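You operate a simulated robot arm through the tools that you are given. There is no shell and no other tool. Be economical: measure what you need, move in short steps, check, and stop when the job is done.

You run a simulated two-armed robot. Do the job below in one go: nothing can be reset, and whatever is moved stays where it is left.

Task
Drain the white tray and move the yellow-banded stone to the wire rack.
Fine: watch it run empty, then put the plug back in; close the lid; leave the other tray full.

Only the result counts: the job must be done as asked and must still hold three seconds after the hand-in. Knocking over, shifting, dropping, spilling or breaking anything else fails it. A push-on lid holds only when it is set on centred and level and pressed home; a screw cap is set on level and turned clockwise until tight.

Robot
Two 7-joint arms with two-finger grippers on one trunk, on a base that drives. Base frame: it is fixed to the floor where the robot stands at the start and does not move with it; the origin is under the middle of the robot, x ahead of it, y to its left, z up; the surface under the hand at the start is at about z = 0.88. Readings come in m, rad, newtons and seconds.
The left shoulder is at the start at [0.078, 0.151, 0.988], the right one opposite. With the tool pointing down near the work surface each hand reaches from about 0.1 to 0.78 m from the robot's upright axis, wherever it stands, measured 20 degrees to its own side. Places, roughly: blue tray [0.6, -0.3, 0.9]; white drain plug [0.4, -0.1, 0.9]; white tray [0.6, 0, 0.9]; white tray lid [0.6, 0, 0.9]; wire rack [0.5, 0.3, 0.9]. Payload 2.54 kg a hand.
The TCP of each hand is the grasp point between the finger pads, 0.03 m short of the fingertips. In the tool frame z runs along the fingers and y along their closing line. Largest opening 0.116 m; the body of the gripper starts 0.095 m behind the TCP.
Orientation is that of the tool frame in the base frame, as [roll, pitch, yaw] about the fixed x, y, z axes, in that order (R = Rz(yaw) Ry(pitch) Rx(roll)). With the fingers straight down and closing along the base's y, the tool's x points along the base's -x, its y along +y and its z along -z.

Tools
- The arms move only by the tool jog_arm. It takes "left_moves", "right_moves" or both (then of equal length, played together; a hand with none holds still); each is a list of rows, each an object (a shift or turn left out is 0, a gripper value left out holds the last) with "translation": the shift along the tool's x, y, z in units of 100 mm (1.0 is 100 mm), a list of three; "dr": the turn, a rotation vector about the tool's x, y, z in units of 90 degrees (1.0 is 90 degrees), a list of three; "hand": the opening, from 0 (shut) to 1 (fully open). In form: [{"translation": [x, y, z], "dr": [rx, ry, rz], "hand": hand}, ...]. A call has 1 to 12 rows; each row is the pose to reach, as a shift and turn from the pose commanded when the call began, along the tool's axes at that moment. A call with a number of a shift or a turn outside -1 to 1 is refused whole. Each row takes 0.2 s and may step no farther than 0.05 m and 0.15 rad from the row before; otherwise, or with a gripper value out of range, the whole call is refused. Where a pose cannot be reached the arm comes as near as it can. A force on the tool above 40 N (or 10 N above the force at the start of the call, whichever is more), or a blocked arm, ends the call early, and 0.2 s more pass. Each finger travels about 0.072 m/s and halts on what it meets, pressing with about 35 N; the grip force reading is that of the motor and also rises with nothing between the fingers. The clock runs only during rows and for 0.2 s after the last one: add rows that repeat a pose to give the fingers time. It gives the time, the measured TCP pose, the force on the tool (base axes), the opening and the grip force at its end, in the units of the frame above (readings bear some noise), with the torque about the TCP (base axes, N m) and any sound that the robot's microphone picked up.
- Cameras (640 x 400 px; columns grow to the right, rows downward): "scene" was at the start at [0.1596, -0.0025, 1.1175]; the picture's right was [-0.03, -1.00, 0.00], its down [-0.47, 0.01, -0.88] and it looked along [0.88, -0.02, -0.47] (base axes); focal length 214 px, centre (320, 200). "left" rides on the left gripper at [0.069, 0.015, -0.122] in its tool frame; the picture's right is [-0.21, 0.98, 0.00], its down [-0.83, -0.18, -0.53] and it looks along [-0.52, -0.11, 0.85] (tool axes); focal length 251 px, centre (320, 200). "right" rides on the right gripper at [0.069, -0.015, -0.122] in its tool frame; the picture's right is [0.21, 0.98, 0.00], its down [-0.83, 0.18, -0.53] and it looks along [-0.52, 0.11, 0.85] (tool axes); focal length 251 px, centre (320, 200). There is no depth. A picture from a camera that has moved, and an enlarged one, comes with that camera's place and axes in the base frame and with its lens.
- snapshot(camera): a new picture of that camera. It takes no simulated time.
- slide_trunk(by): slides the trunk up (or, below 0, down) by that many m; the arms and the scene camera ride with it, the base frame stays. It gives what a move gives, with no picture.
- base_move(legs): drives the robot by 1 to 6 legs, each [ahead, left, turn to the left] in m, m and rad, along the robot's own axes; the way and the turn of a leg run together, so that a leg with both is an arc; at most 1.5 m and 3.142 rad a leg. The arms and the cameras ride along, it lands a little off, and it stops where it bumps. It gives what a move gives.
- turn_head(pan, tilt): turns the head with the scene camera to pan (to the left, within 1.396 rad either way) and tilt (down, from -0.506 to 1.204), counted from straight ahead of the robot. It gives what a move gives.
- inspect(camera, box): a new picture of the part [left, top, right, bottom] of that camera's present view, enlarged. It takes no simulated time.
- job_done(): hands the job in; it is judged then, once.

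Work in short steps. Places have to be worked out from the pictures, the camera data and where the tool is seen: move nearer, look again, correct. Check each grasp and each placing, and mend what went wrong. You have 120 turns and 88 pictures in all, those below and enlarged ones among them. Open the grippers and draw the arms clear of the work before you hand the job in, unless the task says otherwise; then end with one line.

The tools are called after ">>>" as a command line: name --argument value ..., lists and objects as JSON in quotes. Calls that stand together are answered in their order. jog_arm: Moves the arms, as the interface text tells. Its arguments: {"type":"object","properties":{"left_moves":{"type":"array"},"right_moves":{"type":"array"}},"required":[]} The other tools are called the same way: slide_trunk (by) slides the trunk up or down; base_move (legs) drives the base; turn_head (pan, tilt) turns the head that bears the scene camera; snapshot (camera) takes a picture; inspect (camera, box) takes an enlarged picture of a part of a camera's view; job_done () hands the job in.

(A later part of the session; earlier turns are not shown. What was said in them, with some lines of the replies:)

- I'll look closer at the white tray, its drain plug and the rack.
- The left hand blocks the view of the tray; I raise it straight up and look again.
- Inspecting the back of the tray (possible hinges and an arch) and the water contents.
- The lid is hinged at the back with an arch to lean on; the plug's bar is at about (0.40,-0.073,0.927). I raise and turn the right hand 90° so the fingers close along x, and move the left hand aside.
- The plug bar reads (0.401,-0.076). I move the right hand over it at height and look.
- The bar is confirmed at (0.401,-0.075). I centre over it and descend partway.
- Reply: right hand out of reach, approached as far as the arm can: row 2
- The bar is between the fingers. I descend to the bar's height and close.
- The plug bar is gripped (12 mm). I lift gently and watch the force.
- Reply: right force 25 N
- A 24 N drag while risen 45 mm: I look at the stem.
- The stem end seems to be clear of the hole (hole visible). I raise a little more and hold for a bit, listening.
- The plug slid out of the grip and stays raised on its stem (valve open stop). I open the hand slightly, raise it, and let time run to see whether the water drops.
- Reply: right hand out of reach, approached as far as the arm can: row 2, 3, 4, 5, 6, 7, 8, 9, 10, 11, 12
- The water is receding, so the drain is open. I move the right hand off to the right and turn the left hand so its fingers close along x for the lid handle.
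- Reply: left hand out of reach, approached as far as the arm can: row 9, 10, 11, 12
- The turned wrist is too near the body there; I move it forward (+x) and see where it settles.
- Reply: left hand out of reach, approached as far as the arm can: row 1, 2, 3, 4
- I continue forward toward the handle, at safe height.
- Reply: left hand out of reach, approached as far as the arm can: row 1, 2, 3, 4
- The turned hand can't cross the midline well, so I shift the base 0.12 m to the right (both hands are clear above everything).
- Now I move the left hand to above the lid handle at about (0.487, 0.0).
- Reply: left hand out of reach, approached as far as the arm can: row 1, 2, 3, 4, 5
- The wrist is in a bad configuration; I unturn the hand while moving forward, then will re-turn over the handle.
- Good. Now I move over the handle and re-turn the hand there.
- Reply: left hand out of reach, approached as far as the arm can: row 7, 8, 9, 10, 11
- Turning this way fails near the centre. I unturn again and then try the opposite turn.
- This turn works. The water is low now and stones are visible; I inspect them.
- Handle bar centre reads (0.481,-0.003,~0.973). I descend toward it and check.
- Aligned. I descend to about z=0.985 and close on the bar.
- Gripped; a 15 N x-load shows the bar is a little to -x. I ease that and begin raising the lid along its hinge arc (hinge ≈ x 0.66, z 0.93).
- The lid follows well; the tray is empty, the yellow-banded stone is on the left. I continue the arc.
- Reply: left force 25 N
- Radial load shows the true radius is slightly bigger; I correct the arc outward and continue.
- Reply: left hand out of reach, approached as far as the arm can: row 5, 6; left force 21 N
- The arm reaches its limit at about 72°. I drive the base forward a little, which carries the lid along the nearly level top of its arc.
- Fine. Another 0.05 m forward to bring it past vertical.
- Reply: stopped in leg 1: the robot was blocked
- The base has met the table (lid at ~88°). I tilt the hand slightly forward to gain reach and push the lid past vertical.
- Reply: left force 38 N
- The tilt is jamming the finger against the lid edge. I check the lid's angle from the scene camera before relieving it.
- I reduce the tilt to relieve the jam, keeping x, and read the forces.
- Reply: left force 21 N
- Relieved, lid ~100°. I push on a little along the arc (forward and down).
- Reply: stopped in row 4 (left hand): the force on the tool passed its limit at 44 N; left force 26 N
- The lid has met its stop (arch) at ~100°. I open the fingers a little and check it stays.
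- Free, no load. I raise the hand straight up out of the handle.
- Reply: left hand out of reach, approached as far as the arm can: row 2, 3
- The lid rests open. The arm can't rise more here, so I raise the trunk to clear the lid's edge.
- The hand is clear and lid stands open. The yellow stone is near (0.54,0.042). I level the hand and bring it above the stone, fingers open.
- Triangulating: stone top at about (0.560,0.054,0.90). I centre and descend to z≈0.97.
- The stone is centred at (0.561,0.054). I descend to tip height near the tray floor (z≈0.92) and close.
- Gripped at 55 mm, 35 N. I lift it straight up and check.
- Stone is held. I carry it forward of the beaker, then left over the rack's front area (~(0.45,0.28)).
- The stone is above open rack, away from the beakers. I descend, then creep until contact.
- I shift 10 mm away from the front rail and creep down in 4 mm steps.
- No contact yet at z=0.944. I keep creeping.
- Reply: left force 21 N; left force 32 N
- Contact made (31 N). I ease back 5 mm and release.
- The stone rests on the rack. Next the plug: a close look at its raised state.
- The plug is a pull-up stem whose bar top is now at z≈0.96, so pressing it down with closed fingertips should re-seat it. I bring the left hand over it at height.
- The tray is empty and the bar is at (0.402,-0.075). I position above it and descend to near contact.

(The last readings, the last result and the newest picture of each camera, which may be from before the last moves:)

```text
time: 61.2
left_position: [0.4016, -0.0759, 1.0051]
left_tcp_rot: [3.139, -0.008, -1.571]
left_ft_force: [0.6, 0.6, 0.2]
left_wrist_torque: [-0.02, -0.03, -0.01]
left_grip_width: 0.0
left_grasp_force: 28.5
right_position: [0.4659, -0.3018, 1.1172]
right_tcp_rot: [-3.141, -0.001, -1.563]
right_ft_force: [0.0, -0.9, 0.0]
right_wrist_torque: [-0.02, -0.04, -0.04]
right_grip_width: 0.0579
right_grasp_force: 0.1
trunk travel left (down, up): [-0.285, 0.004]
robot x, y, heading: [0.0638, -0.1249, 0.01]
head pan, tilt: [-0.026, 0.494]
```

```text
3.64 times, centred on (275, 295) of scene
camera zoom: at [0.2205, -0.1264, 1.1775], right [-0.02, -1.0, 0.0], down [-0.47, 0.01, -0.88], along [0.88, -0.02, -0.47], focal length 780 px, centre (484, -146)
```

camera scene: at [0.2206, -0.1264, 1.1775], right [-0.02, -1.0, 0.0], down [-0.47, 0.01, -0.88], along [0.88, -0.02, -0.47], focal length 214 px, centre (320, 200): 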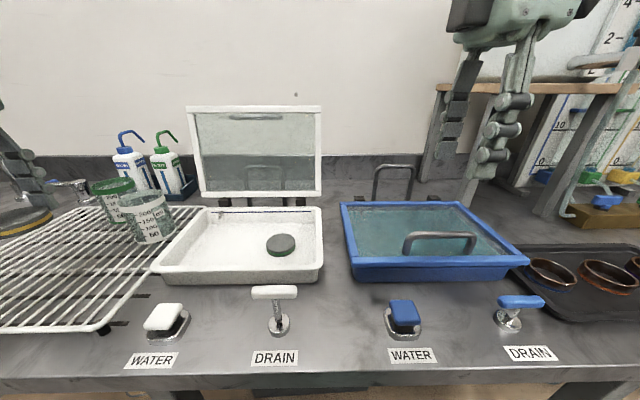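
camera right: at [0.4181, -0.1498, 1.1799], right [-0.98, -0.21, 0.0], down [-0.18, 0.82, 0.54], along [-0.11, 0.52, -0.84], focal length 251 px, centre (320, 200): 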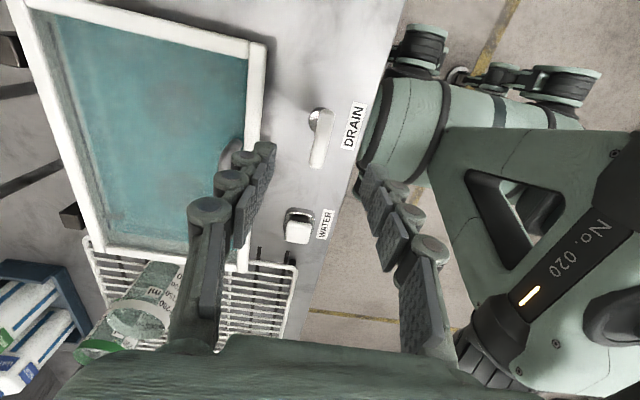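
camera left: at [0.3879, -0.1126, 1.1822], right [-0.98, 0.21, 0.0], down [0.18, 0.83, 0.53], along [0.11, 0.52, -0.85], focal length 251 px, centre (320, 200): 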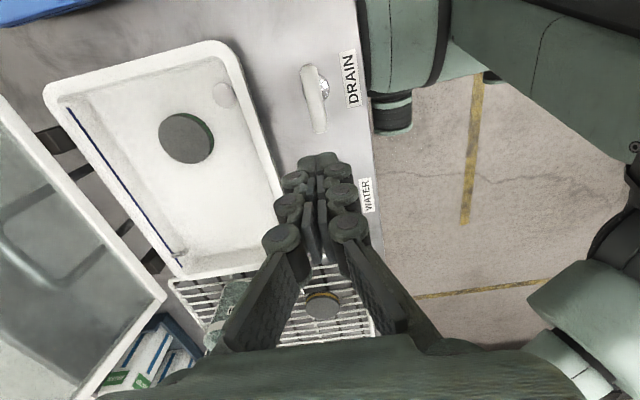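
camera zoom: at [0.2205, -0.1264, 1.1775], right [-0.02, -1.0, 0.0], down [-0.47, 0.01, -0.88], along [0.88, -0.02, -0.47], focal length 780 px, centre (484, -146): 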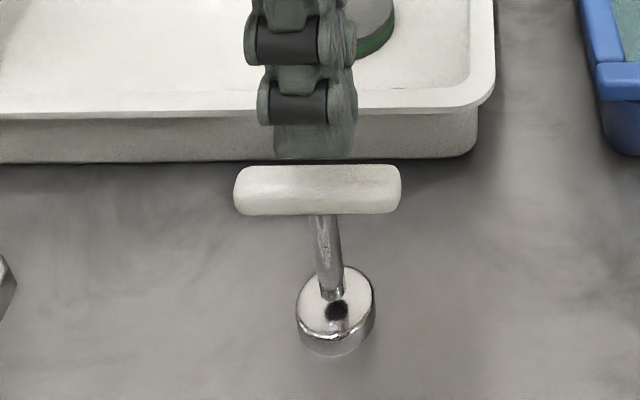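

Aligned over the bar's centre. I press down in small steps, watching the force.

>>> jog_arm --left_moves '[{"translation": [0, 0, 0.1]}, {"translation": [0, 0, 0.18]}, {"translation": [0, 0, 0.24]}, {"translation": [0, 0, 0.3]}, {"translation": [0, 0, 0.36]}]'

>>> inspect --camera "scene" --box '[215, 240, 335, 350]'

```text
time: 62.4
left_position: [0.4017, -0.0751, 0.9681]
left_tcp_rot: [3.139, -0.006, -1.568]
left_ft_force: [0.6, 0.2, 0.0]
left_wrist_torque: [0.02, 0.03, -0.01]
left_grip_width: 0.0
left_grasp_force: 28.5
right_position: [0.4689, -0.2999, 1.1167]
right_tcp_rot: [-3.14, 0.0, -1.564]
right_ft_force: [-0.8, 0.2, 0.6]
right_wrist_torque: [0.0, 0.01, 0.04]
right_grip_width: 0.0578
right_grasp_force: 0.1
trunk travel left (down, up): [-0.285, 0.004]
robot x, y, heading: [0.0624, -0.1273, 0.007]
head pan, tilt: [-0.026, 0.494]
```

```text
3.64 times, centred on (275, 295) of scene
camera zoom: at [0.2205, -0.1263, 1.1775], right [-0.02, -1.0, 0.0], down [-0.47, 0.01, -0.88], along [0.88, -0.02, -0.47], focal length 780 px, centre (484, -146)
```

zoom: 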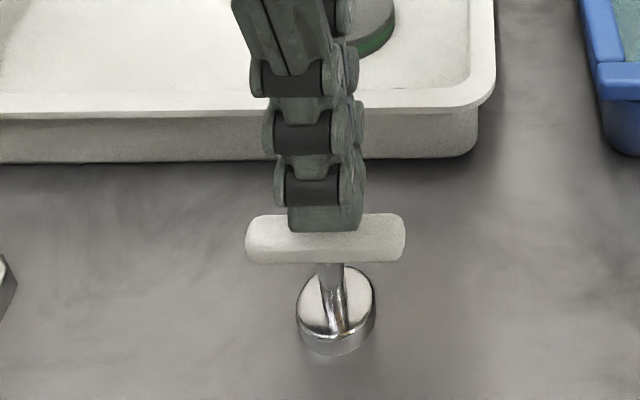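

The stem went down easily. I press further until it bottoms.

>>> jog_arm --left_moves '[{"translation": [0, 0, 0.05]}, {"translation": [0, 0, 0.1]}, {"translation": [0, 0, 0.15]}, {"translation": [0, 0, 0.2]}]'

>>> inspect --camera "scene" --box '[215, 240, 335, 350]'

```text
time: 63.3
left_position: [0.4018, -0.0745, 0.9581]
left_tcp_rot: [-3.132, -0.013, -1.569]
left_ft_force: [-6.9, 3.5, 27.5]
left_wrist_torque: [0.28, 0.23, -0.02]
left_grip_width: 0.006
left_grasp_force: 28.8
right_position: [0.4649, -0.3002, 1.1174]
right_tcp_rot: [-3.14, 0.002, -1.565]
right_ft_force: [0.2, 0.0, 0.3]
right_wrist_torque: [0.0, -0.01, 0.03]
right_grip_width: 0.058
right_grasp_force: 0.1
trunk travel left (down, up): [-0.285, 0.004]
robot x, y, heading: [0.057, -0.1273, 0.01]
head pan, tilt: [-0.026, 0.494]
stopped in row 4 (left hand): the force on the tool passed its limit at 46 N (the readings are from after the stop); the commanded pose is now the measured one
```

```text
3.64 times, centred on (275, 295) of scene
camera zoom: at [0.2185, -0.1261, 1.1781], right [-0.02, -1.0, 0.0], down [-0.47, 0.01, -0.88], along [0.88, -0.01, -0.47], focal length 780 px, centre (484, -146)
```

zoom: 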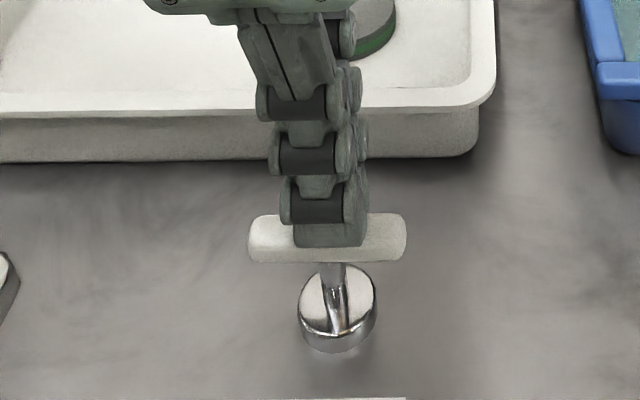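

It is bottomed at 46 N, with fingertips slightly spread around the bar; I open the fingers before raising so the plug isn't pulled.

>>> jog_arm --left_moves '[{"hand": 0.3}, {"hand": 0.4}, {"hand": 0.4}, {"hand": 0.4}, {"translation": [0, 0, -0.3]}, {"translation": [0, 0, -0.6]}]'

>>> inspect --camera "scene" --box '[215, 240, 335, 350]'

```text
time: 64.7
left_position: [0.401, -0.0744, 1.0197]
left_tcp_rot: [-3.136, -0.012, -1.569]
left_ft_force: [-1.0, -0.8, 0.1]
left_wrist_torque: [-0.01, 0.06, 0.0]
left_grip_width: 0.0462
left_grasp_force: 0.0
right_position: [0.4679, -0.3001, 1.1173]
right_tcp_rot: [-3.141, -0.001, -1.565]
right_ft_force: [0.6, -0.5, 0.0]
right_wrist_torque: [-0.01, 0.04, 0.04]
right_grip_width: 0.0578
right_grasp_force: 0.0
trunk travel left (down, up): [-0.285, 0.004]
robot x, y, heading: [0.0583, -0.1254, 0.012]
head pan, tilt: [-0.026, 0.494]
```

```text
3.64 times, centred on (275, 295) of scene
camera zoom: at [0.2202, -0.1262, 1.1775], right [-0.02, -1.0, 0.0], down [-0.47, 0.01, -0.88], along [0.88, -0.01, -0.47], focal length 780 px, centre (484, -146)
```

zoom: 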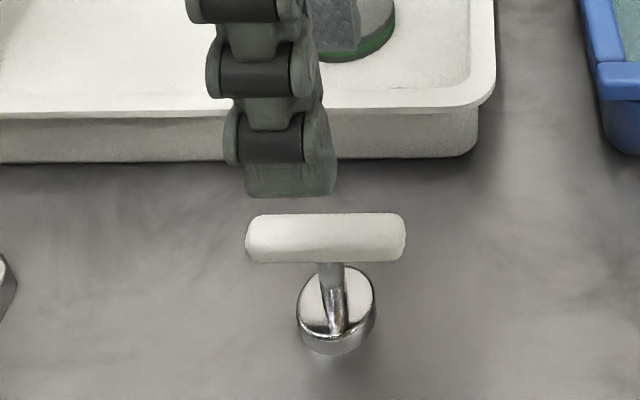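

The plug is fully home (bar back at z≈0.928). Now to close the lid: I raise the left hand and return to its handle from above.

>>> jog_arm --left_moves '[{"translation": [0, 0, -0.4], "hand": 0.3}, {"translation": [-0.2, 0, -0.8], "hand": 0.28}, {"translation": [-0.5, -0.2, -1.0]}, {"translation": [-0.7, -0.5, -1.0]}, {"translation": [-0.72, -0.9, -1.0]}, {"translation": [-0.72, -1.0, -1.0]}]'

>>> jog_arm --left_moves '[{"translation": [0, 0, -0.45]}, {"translation": [0, 0, -0.95]}, {"translation": [0, -0.3, -1.0], "dr": [0.08, 0, 0]}, {"translation": [0, -0.6, -1.0], "dr": [0.119, 0, 0]}, {"translation": [0, -0.8, -1.0], "dr": [0.119, 0, 0]}]'

>>> snapshot --camera "left"

```text
time: 66.1
left_position: [0.5019, -0.0039, 1.1165]
left_tcp_rot: [-3.137, -0.009, -1.57]
left_ft_force: [-0.6, -0.6, -0.9]
left_wrist_torque: [-0.03, 0.01, 0.0]
left_grip_width: 0.0325
left_grasp_force: 0.1
right_position: [0.4669, -0.301, 1.1175]
right_tcp_rot: [3.139, 0.001, -1.564]
right_ft_force: [0.2, 0.4, 0.1]
right_wrist_torque: [-0.03, -0.01, 0.0]
right_grip_width: 0.0578
right_grasp_force: 0.1
trunk travel left (down, up): [-0.285, 0.004]
robot x, y, heading: [0.0608, -0.1235, 0.006]
head pan, tilt: [-0.026, 0.494]
```

```text
time: 67.3
left_position: [0.582, -0.0046, 1.2158]
left_tcp_rot: [-2.95, -0.011, -1.568]
left_ft_force: [0.7, 0.1, -0.1]
left_wrist_torque: [0.02, 0.02, 0.01]
left_grip_width: 0.0326
left_grasp_force: 0.0
right_position: [0.4672, -0.2992, 1.1164]
right_tcp_rot: [-3.141, -0.001, -1.563]
right_ft_force: [0.4, -0.6, -0.7]
right_wrist_torque: [0.03, 0.02, -0.05]
right_grip_width: 0.0583
right_grasp_force: 0.0
trunk travel left (down, up): [-0.285, 0.004]
robot x, y, heading: [0.0597, -0.1266, 0.014]
head pan, tilt: [-0.026, 0.494]
```

```text
25 pictures are left
camera left: at [0.5443, -0.0705, 1.3345], right [-0.96, 0.21, -0.19], down [0.07, 0.83, 0.55], along [0.27, 0.51, -0.81], focal length 251 px, centre (320, 200)
```

left: 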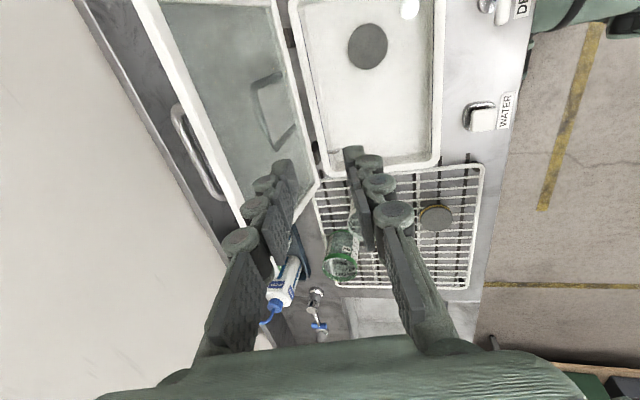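

I move forward over the lid edge at the same height (two calls), then look.

>>> jog_arm --left_moves '[{"translation": [0, -0.45, 0.085]}, {"translation": [0, -0.9, 0.17]}]'

>>> jog_arm --left_moves '[{"translation": [0, -0.35, 0.065]}, {"translation": [0, -0.67, 0.125]}, {"translation": [0, -0.67, 0.125]}]'

>>> snapshot --camera "left"

```text
time: 67.9
left_position: [0.6781, -0.0055, 1.2175]
left_tcp_rot: [-2.951, -0.008, -1.568]
left_ft_force: [-0.6, 0.3, -0.1]
left_wrist_torque: [0.02, 0.0, -0.01]
left_grip_width: 0.0325
left_grasp_force: 0.0
right_position: [0.4673, -0.2997, 1.1161]
right_tcp_rot: [3.141, 0.0, -1.563]
right_ft_force: [-0.3, 0.3, -0.4]
right_wrist_torque: [0.03, 0.01, -0.01]
right_grip_width: 0.0582
right_grasp_force: 0.1
trunk travel left (down, up): [-0.285, 0.004]
robot x, y, heading: [0.0585, -0.1239, 0.01]
head pan, tilt: [-0.026, 0.494]
```

```text
time: 68.7
left_position: [0.7399, -0.0007, 1.216]
left_tcp_rot: [-2.951, -0.01, -1.566]
left_ft_force: [-0.3, -0.2, 0.2]
left_wrist_torque: [-0.04, 0.02, 0.0]
left_grip_width: 0.0327
left_grasp_force: 0.1
left hand out of reach, approached as far as the arm can: row 2, 3
right_position: [0.4676, -0.2988, 1.1169]
right_tcp_rot: [-3.141, -0.002, -1.565]
right_ft_force: [0.6, 0.4, 0.0]
right_wrist_torque: [-0.02, 0.0, 0.04]
right_grip_width: 0.0576
right_grasp_force: 0.1
trunk travel left (down, up): [-0.285, 0.004]
robot x, y, heading: [0.0585, -0.1274, 0.007]
head pan, tilt: [-0.026, 0.494]
```

```text
24 pictures are left
camera left: at [0.7021, -0.0675, 1.3338], right [-0.96, 0.21, -0.19], down [0.07, 0.83, 0.55], along [0.27, 0.51, -0.81], focal length 251 px, centre (320, 200)
```

left: 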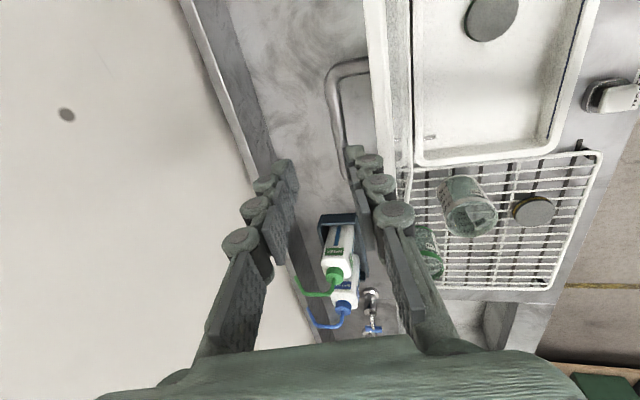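

I descend 5 cm and check the straddle.

>>> jog_arm --left_moves '[{"translation": [0, 0.02, 0.2]}, {"translation": [0, 0.06, 0.5]}]'

>>> snapshot --camera "left"

```text
time: 69.3
left_position: [0.7632, -0.0041, 1.1787]
left_tcp_rot: [-2.953, -0.011, -1.568]
left_ft_force: [1.3, 0.0, 0.4]
left_wrist_torque: [-0.02, -0.03, -0.02]
left_grip_width: 0.0326
left_grasp_force: 0.0
left hand out of reach, approached as far as the arm can: row 1, 2
right_position: [0.468, -0.3008, 1.1162]
right_tcp_rot: [3.14, -0.001, -1.564]
right_ft_force: [0.0, -0.4, -0.3]
right_wrist_torque: [0.02, 0.03, 0.05]
right_grip_width: 0.0579
right_grasp_force: 0.1
trunk travel left (down, up): [-0.285, 0.004]
robot x, y, heading: [0.0591, -0.1238, 0.011]
head pan, tilt: [-0.026, 0.494]
```

```text
23 pictures are left
camera left: at [0.7252, -0.0719, 1.2976], right [-0.96, 0.21, -0.19], down [0.08, 0.83, 0.55], along [0.27, 0.51, -0.81], focal length 251 px, centre (320, 200)
```

left: 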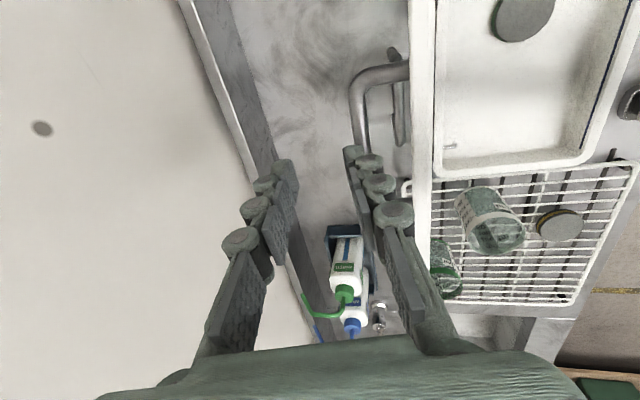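

It drifted to x=0.763; I move back 19 mm then lower 3 cm and check.

>>> jog_arm --left_moves '[{"translation": [0, 0.19, -0.03]}, {"translation": [0, 0.22, 0.1]}, {"translation": [0, 0.245, 0.26]}, {"translation": [0, 0.245, 0.26]}]'

>>> snapshot --camera "left"

```text
time: 70.3
left_position: [0.7422, -0.0028, 1.1472]
left_tcp_rot: [-2.952, -0.013, -1.566]
left_ft_force: [0.1, 0.1, -0.3]
left_wrist_torque: [-0.06, -0.01, 0.0]
left_grip_width: 0.0323
left_grasp_force: 0.1
left hand out of reach, approached as far as the arm can: row 1
right_position: [0.4671, -0.298, 1.1164]
right_tcp_rot: [-3.141, -0.003, -1.563]
right_ft_force: [-0.7, 0.5, -0.3]
right_wrist_torque: [-0.03, 0.04, -0.03]
right_grip_width: 0.0582
right_grasp_force: 0.1
trunk travel left (down, up): [-0.285, 0.004]
robot x, y, heading: [0.0648, -0.1251, 0.009]
head pan, tilt: [-0.026, 0.494]
```

```text
22 pictures are left
camera left: at [0.7049, -0.0694, 1.2662], right [-0.96, 0.21, -0.19], down [0.07, 0.83, 0.55], along [0.27, 0.51, -0.82], focal length 251 px, centre (320, 200)
```

left: 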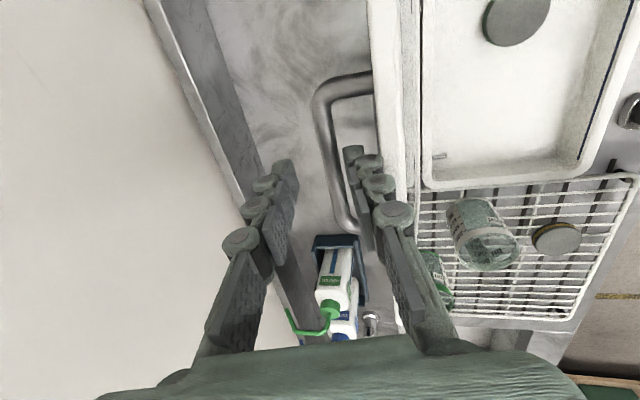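

Fingers straddle the bar correctly. I lower 4 cm more and grip.

>>> jog_arm --left_moves '[{"translation": [0, 0.02, 0.2]}, {"translation": [0, 0.035, 0.4]}, {"translation": [0, 0.035, 0.4], "hand": 0.1}, {"translation": [0, 0.035, 0.4], "hand": 0}, {"translation": [0, 0.035, 0.4]}]'

>>> snapshot --camera "left"

```text
time: 71.5
left_position: [0.7444, -0.0039, 1.1049]
left_tcp_rot: [-2.957, -0.009, -1.568]
left_ft_force: [-29.3, -1.3, -19.1]
left_wrist_torque: [0.0, -0.27, -0.46]
left_grip_width: 0.0103
left_grasp_force: 35.7
right_position: [0.4661, -0.3002, 1.1171]
right_tcp_rot: [-3.14, -0.004, -1.564]
right_ft_force: [-1.1, -0.4, 0.2]
right_wrist_torque: [0.03, -0.03, -0.01]
right_grip_width: 0.0579
right_grasp_force: 0.2
trunk travel left (down, up): [-0.285, 0.004]
robot x, y, heading: [0.0594, -0.1227, 0.01]
head pan, tilt: [-0.026, 0.494]
```

```text
21 pictures are left
camera left: at [0.7067, -0.0714, 1.2236], right [-0.96, 0.21, -0.18], down [0.08, 0.83, 0.55], along [0.27, 0.51, -0.81], focal length 251 px, centre (320, 200)
```

left: 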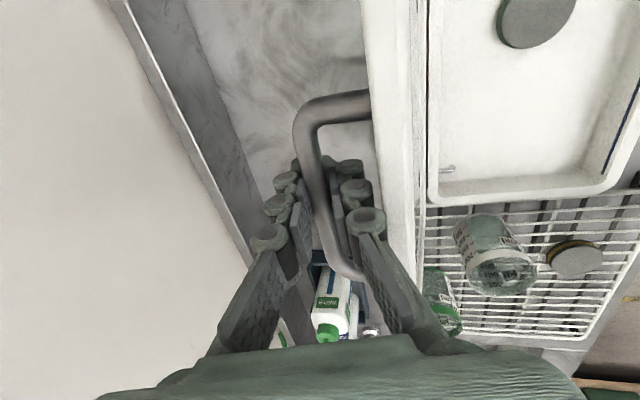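

Gripped again. I follow the hinge arc back (hinge refit at x 0.662, z 0.930, r 0.187), levelling the hand on the way to vertical.

>>> jog_arm --left_moves '[{"translation": [0, 0.087, -0.08], "dr": [-0.02, 0, 0]}, {"translation": [0, 0.174, -0.162], "dr": [-0.041, 0, 0]}, {"translation": [0, 0.313, -0.239], "dr": [-0.063, 0, 0]}, {"translation": [0, 0.535, -0.33], "dr": [-0.091, 0, 0]}, {"translation": [0, 0.767, -0.391], "dr": [-0.119, 0, 0]}]'

>>> snapshot --camera "scene"

```text
time: 72.7
left_position: [0.6654, -0.0035, 1.1288]
left_tcp_rot: [3.141, -0.011, -1.569]
left_ft_force: [1.0, -0.9, -25.5]
left_wrist_torque: [0.22, -0.06, -0.44]
left_grip_width: 0.0094
left_grasp_force: 36.6
right_position: [0.4695, -0.299, 1.1156]
right_tcp_rot: [3.138, 0.002, -1.564]
right_ft_force: [-0.1, -0.1, 0.0]
right_wrist_torque: [-0.02, 0.0, 0.0]
right_grip_width: 0.0579
right_grasp_force: 0.0
trunk travel left (down, up): [-0.285, 0.004]
robot x, y, heading: [0.0628, -0.1254, 0.012]
head pan, tilt: [-0.026, 0.494]
```

```text
20 pictures are left
camera scene: at [0.2229, -0.1259, 1.177], right [-0.02, -1.0, 0.0], down [-0.48, 0.01, -0.88], along [0.88, -0.02, -0.48], focal length 214 px, centre (320, 200)
```

scene: 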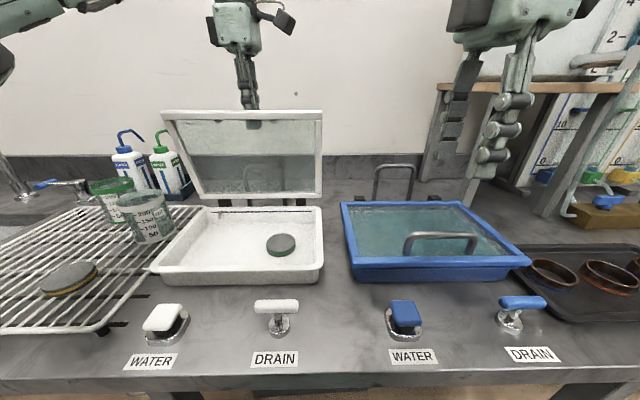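

Lid is coming over past vertical. I continue down the arc, a few mm lower to ease the load.

>>> jog_arm --left_moves '[{"translation": [0, 0.2, 0.035]}, {"translation": [0, 0.361, 0.058]}, {"translation": [0, 0.52, 0.095]}, {"translation": [0, 0.676, 0.142]}, {"translation": [0, 0.826, 0.204]}, {"translation": [0, 0.971, 0.28]}]'

```text
time: 74.1
left_position: [0.567, -0.0033, 1.0993]
left_tcp_rot: [-3.14, -0.009, -1.567]
left_ft_force: [10.3, 3.3, -15.9]
left_wrist_torque: [0.33, -0.06, -0.4]
left_grip_width: 0.009
left_grasp_force: 36.9
right_position: [0.4689, -0.2991, 1.1155]
right_tcp_rot: [3.138, -0.002, -1.564]
right_ft_force: [-0.1, -0.4, -0.7]
right_wrist_torque: [-0.03, -0.04, -0.01]
right_grip_width: 0.0579
right_grasp_force: 0.0
trunk travel left (down, up): [-0.285, 0.004]
robot x, y, heading: [0.0606, -0.1248, 0.01]
head pan, tilt: [-0.026, 0.494]
```

Slight inward pull; I continue the arc to just above closed.

>>> jog_arm --left_moves '[{"translation": [0, 0.12, 0.073]}, {"translation": [0, 0.24, 0.163]}, {"translation": [0, 0.36, 0.273]}, {"translation": [0, 0.47, 0.393]}, {"translation": [0, 0.57, 0.523]}, {"translation": [0, 0.66, 0.663]}, {"translation": [0, 0.735, 0.803]}]'

>>> snapshot --camera "scene"

```text
time: 75.7
left_position: [0.4963, -0.006, 1.0209]
left_tcp_rot: [-3.139, -0.011, -1.568]
left_ft_force: [15.7, 10.4, -8.0]
left_wrist_torque: [0.49, 0.0, -0.19]
left_grip_width: 0.009
left_grasp_force: 36.7
right_position: [0.4697, -0.2988, 1.1157]
right_tcp_rot: [3.139, -0.001, -1.563]
right_ft_force: [-0.2, -0.2, -0.2]
right_wrist_torque: [-0.04, 0.03, -0.01]
right_grip_width: 0.0579
right_grasp_force: 0.1
trunk travel left (down, up): [-0.285, 0.004]
robot x, y, heading: [0.0583, -0.1245, 0.011]
head pan, tilt: [-0.026, 0.494]
```

```text
19 pictures are left
camera scene: at [0.2225, -0.1249, 1.1772], right [-0.02, -1.0, 0.0], down [-0.48, 0.01, -0.88], along [0.88, -0.02, -0.48], focal length 214 px, centre (320, 200)
```

scene: 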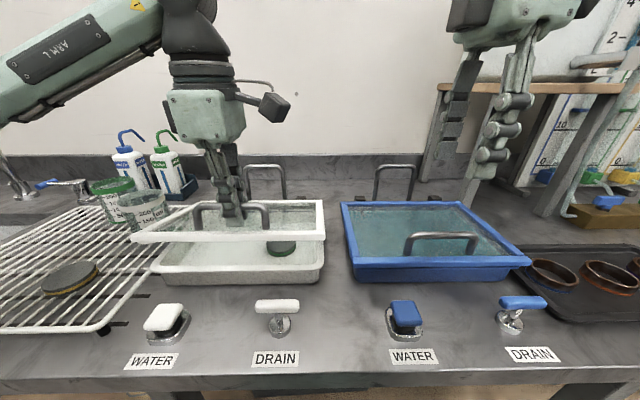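

Nearly closed. I take it down the last bit and feel for the seat.

>>> jog_arm --left_moves '[{"translation": [0.0, 0.04, 0.08]}, {"translation": [0.0, 0.07, 0.16]}, {"translation": [0, 0.11, 0.26]}, {"translation": [0, 0.14, 0.35]}, {"translation": [0, 0.14, 0.39]}]'

>>> inspect --camera "scene" --box '[110, 170, 350, 300]'

```text
time: 76.9
left_position: [0.4817, -0.0049, 0.9817]
left_tcp_rot: [-3.139, -0.012, -1.57]
left_ft_force: [11.8, 10.4, -2.8]
left_wrist_torque: [0.43, -0.12, 0.1]
left_grip_width: 0.009
left_grasp_force: 36.9
right_position: [0.4685, -0.2996, 1.1155]
right_tcp_rot: [3.139, -0.003, -1.563]
right_ft_force: [-0.5, -0.3, -0.2]
right_wrist_torque: [-0.01, -0.01, -0.01]
right_grip_width: 0.058
right_grasp_force: 0.0
trunk travel left (down, up): [-0.285, 0.004]
robot x, y, heading: [0.0602, -0.124, 0.011]
head pan, tilt: [-0.026, 0.494]
```

```text
2.67 times, centred on (230, 235) of scene
camera zoom: at [0.2217, -0.1253, 1.1773], right [-0.02, -1.0, 0.0], down [-0.47, 0.01, -0.88], along [0.88, -0.02, -0.47], focal length 572 px, centre (560, 107)
```

zoom: 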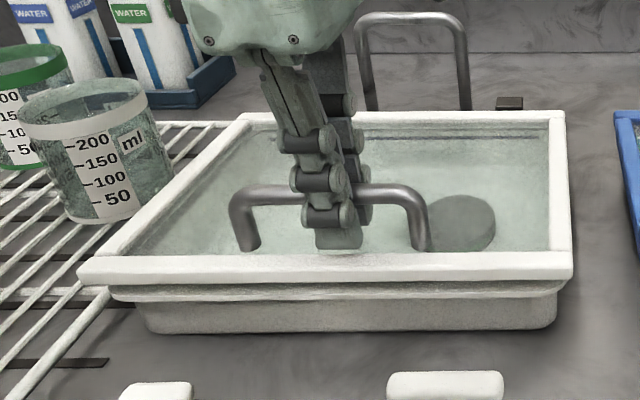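

Close to seated; I press down further until resistance shows.

>>> jog_arm --left_moves '[{"translation": [0, 0.03, 0.04]}, {"translation": [0, 0.03, 0.08]}, {"translation": [0, 0.03, 0.12]}, {"translation": [0, 0.03, 0.16]}]'

>>> inspect --camera "scene" --box '[110, 170, 350, 300]'

```text
time: 77.8
left_position: [0.4806, -0.0051, 0.9759]
left_tcp_rot: [-3.122, -0.014, -1.564]
left_ft_force: [5.8, 2.2, 9.1]
left_wrist_torque: [0.36, -0.06, -0.56]
left_grip_width: 0.009
left_grasp_force: 37.4
right_position: [0.4676, -0.3005, 1.1164]
right_tcp_rot: [3.141, -0.001, -1.566]
right_ft_force: [-0.1, 0.5, -0.2]
right_wrist_torque: [0.01, 0.01, 0.0]
right_grip_width: 0.0582
right_grasp_force: 0.2
trunk travel left (down, up): [-0.285, 0.004]
robot x, y, heading: [0.0631, -0.1249, 0.009]
head pan, tilt: [-0.026, 0.494]
stopped in row 4 (left hand): the force on the tool passed its limit at 44 N (the readings are from after the stop); the commanded pose is now the measured one
```

```text
2.67 times, centred on (230, 235) of scene
camera zoom: at [0.2206, -0.1262, 1.1774], right [-0.02, -1.0, 0.0], down [-0.47, 0.01, -0.88], along [0.88, -0.01, -0.47], focal length 572 px, centre (560, 107)
```

zoom: 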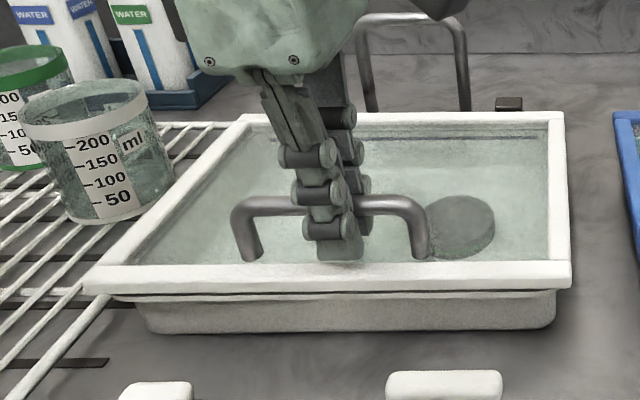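

Seated at 44 N with the rim flush. I open the fingers and withdraw upward.

>>> jog_arm --left_moves '[{"hand": 0.3}, {"hand": 0.5}, {"hand": 0.5}, {"hand": 0.5}, {"translation": [0, 0.0, -0.3]}, {"translation": [0, 0, -0.7]}, {"translation": [0, 0.2, -1.0]}]'

>>> snapshot --camera "left"

>>> snapshot --camera "scene"

```text
time: 79.4
left_position: [0.4566, -0.005, 1.0749]
left_tcp_rot: [-3.125, -0.015, -1.563]
left_ft_force: [0.1, -0.9, 0.0]
left_wrist_torque: [0.02, 0.02, -0.03]
left_grip_width: 0.0582
left_grasp_force: 0.0
right_position: [0.4667, -0.3008, 1.1172]
right_tcp_rot: [-3.141, 0.001, -1.564]
right_ft_force: [-0.3, -0.4, 0.0]
right_wrist_torque: [-0.01, 0.01, 0.0]
right_grip_width: 0.058
right_grasp_force: 0.0
trunk travel left (down, up): [-0.285, 0.004]
robot x, y, heading: [0.0602, -0.1247, 0.011]
head pan, tilt: [-0.026, 0.494]
```

```text
16 pictures are left
camera left: at [0.4407, -0.0715, 1.1986], right [-0.98, 0.21, -0.02], down [0.17, 0.83, 0.53], along [0.12, 0.51, -0.85], focal length 251 px, centre (320, 200)
```

left: 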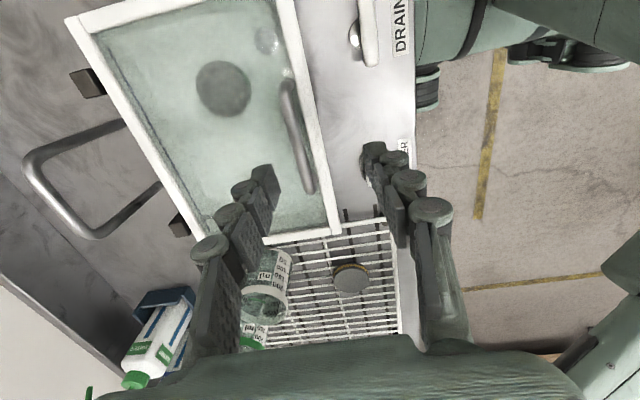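

```text
15 pictures are left
camera scene: at [0.22, -0.1264, 1.1776], right [-0.02, -1.0, 0.0], down [-0.47, 0.01, -0.88], along [0.88, -0.01, -0.47], focal length 214 px, centre (320, 200)
```

scene: 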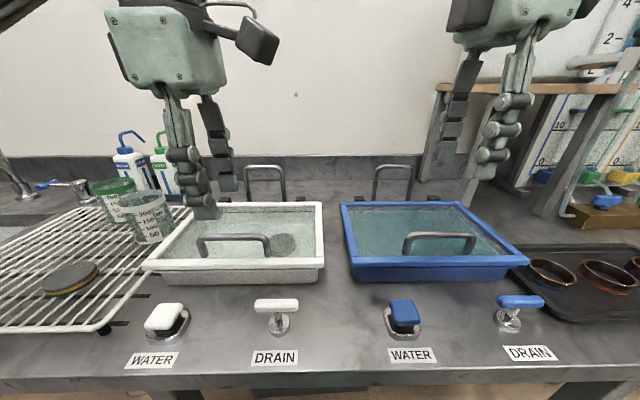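

All in place. I draw the left hand back and up, then do a final check of rim, plug and stone.

>>> jog_arm --left_moves '[{"translation": [0, 0.2, -0.4]}, {"translation": [-0.2, 0.5, -0.7]}, {"translation": [-0.5, 0.7, -0.7]}, {"translation": [-0.8, 0.8, -0.7]}, {"translation": [-0.8, 0.8, -0.7]}]'

>>> inspect --camera "scene" --box '[110, 180, 350, 340]'

>>> inspect --camera "scene" --box '[0, 200, 160, 340]'

```text
time: 80.6
left_position: [0.3779, 0.0778, 1.1417]
left_tcp_rot: [-3.125, -0.016, -1.564]
left_ft_force: [-0.5, 0.4, 0.5]
left_wrist_torque: [-0.02, 0.03, 0.01]
left_grip_width: 0.0583
left_grasp_force: 0.1
right_position: [0.4669, -0.3003, 1.1162]
right_tcp_rot: [-3.141, 0.0, -1.564]
right_ft_force: [-0.6, -0.1, 0.5]
right_wrist_torque: [-0.04, -0.01, -0.02]
right_grip_width: 0.0582
right_grasp_force: 0.0
trunk travel left (down, up): [-0.285, 0.004]
robot x, y, heading: [0.0606, -0.1254, 0.007]
head pan, tilt: [-0.026, 0.494]
```

```text
2.50 times, centred on (230, 260) of scene
camera zoom: at [0.2207, -0.1264, 1.1774], right [-0.02, -1.0, 0.0], down [-0.47, 0.01, -0.88], along [0.88, -0.01, -0.47], focal length 536 px, centre (545, 50)
```

zoom: 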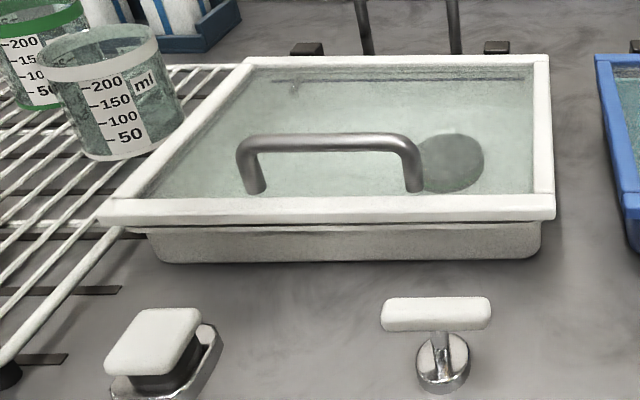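

```text
2.86 times, centred on (80, 270) of scene
camera zoom: at [0.2207, -0.1264, 1.1774], right [-0.02, -1.0, 0.0], down [-0.47, 0.01, -0.88], along [0.88, -0.01, -0.47], focal length 613 px, centre (1006, 0)
```

zoom: 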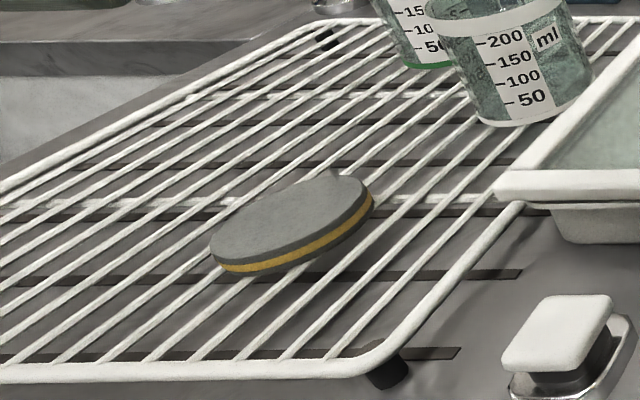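

The lid is shut flush, the plug is seated, the tray is empty and the yellow-banded stone lies on the rack; the blue tray is untouched and both hands are open and clear. I hand the job in.

>>> job_done

```text
The job is handed in.
```

The white tray is drained, its plug pressed back in and its lid closed; the yellow-banded stone is on the wire rack, and the blue tray is still full.
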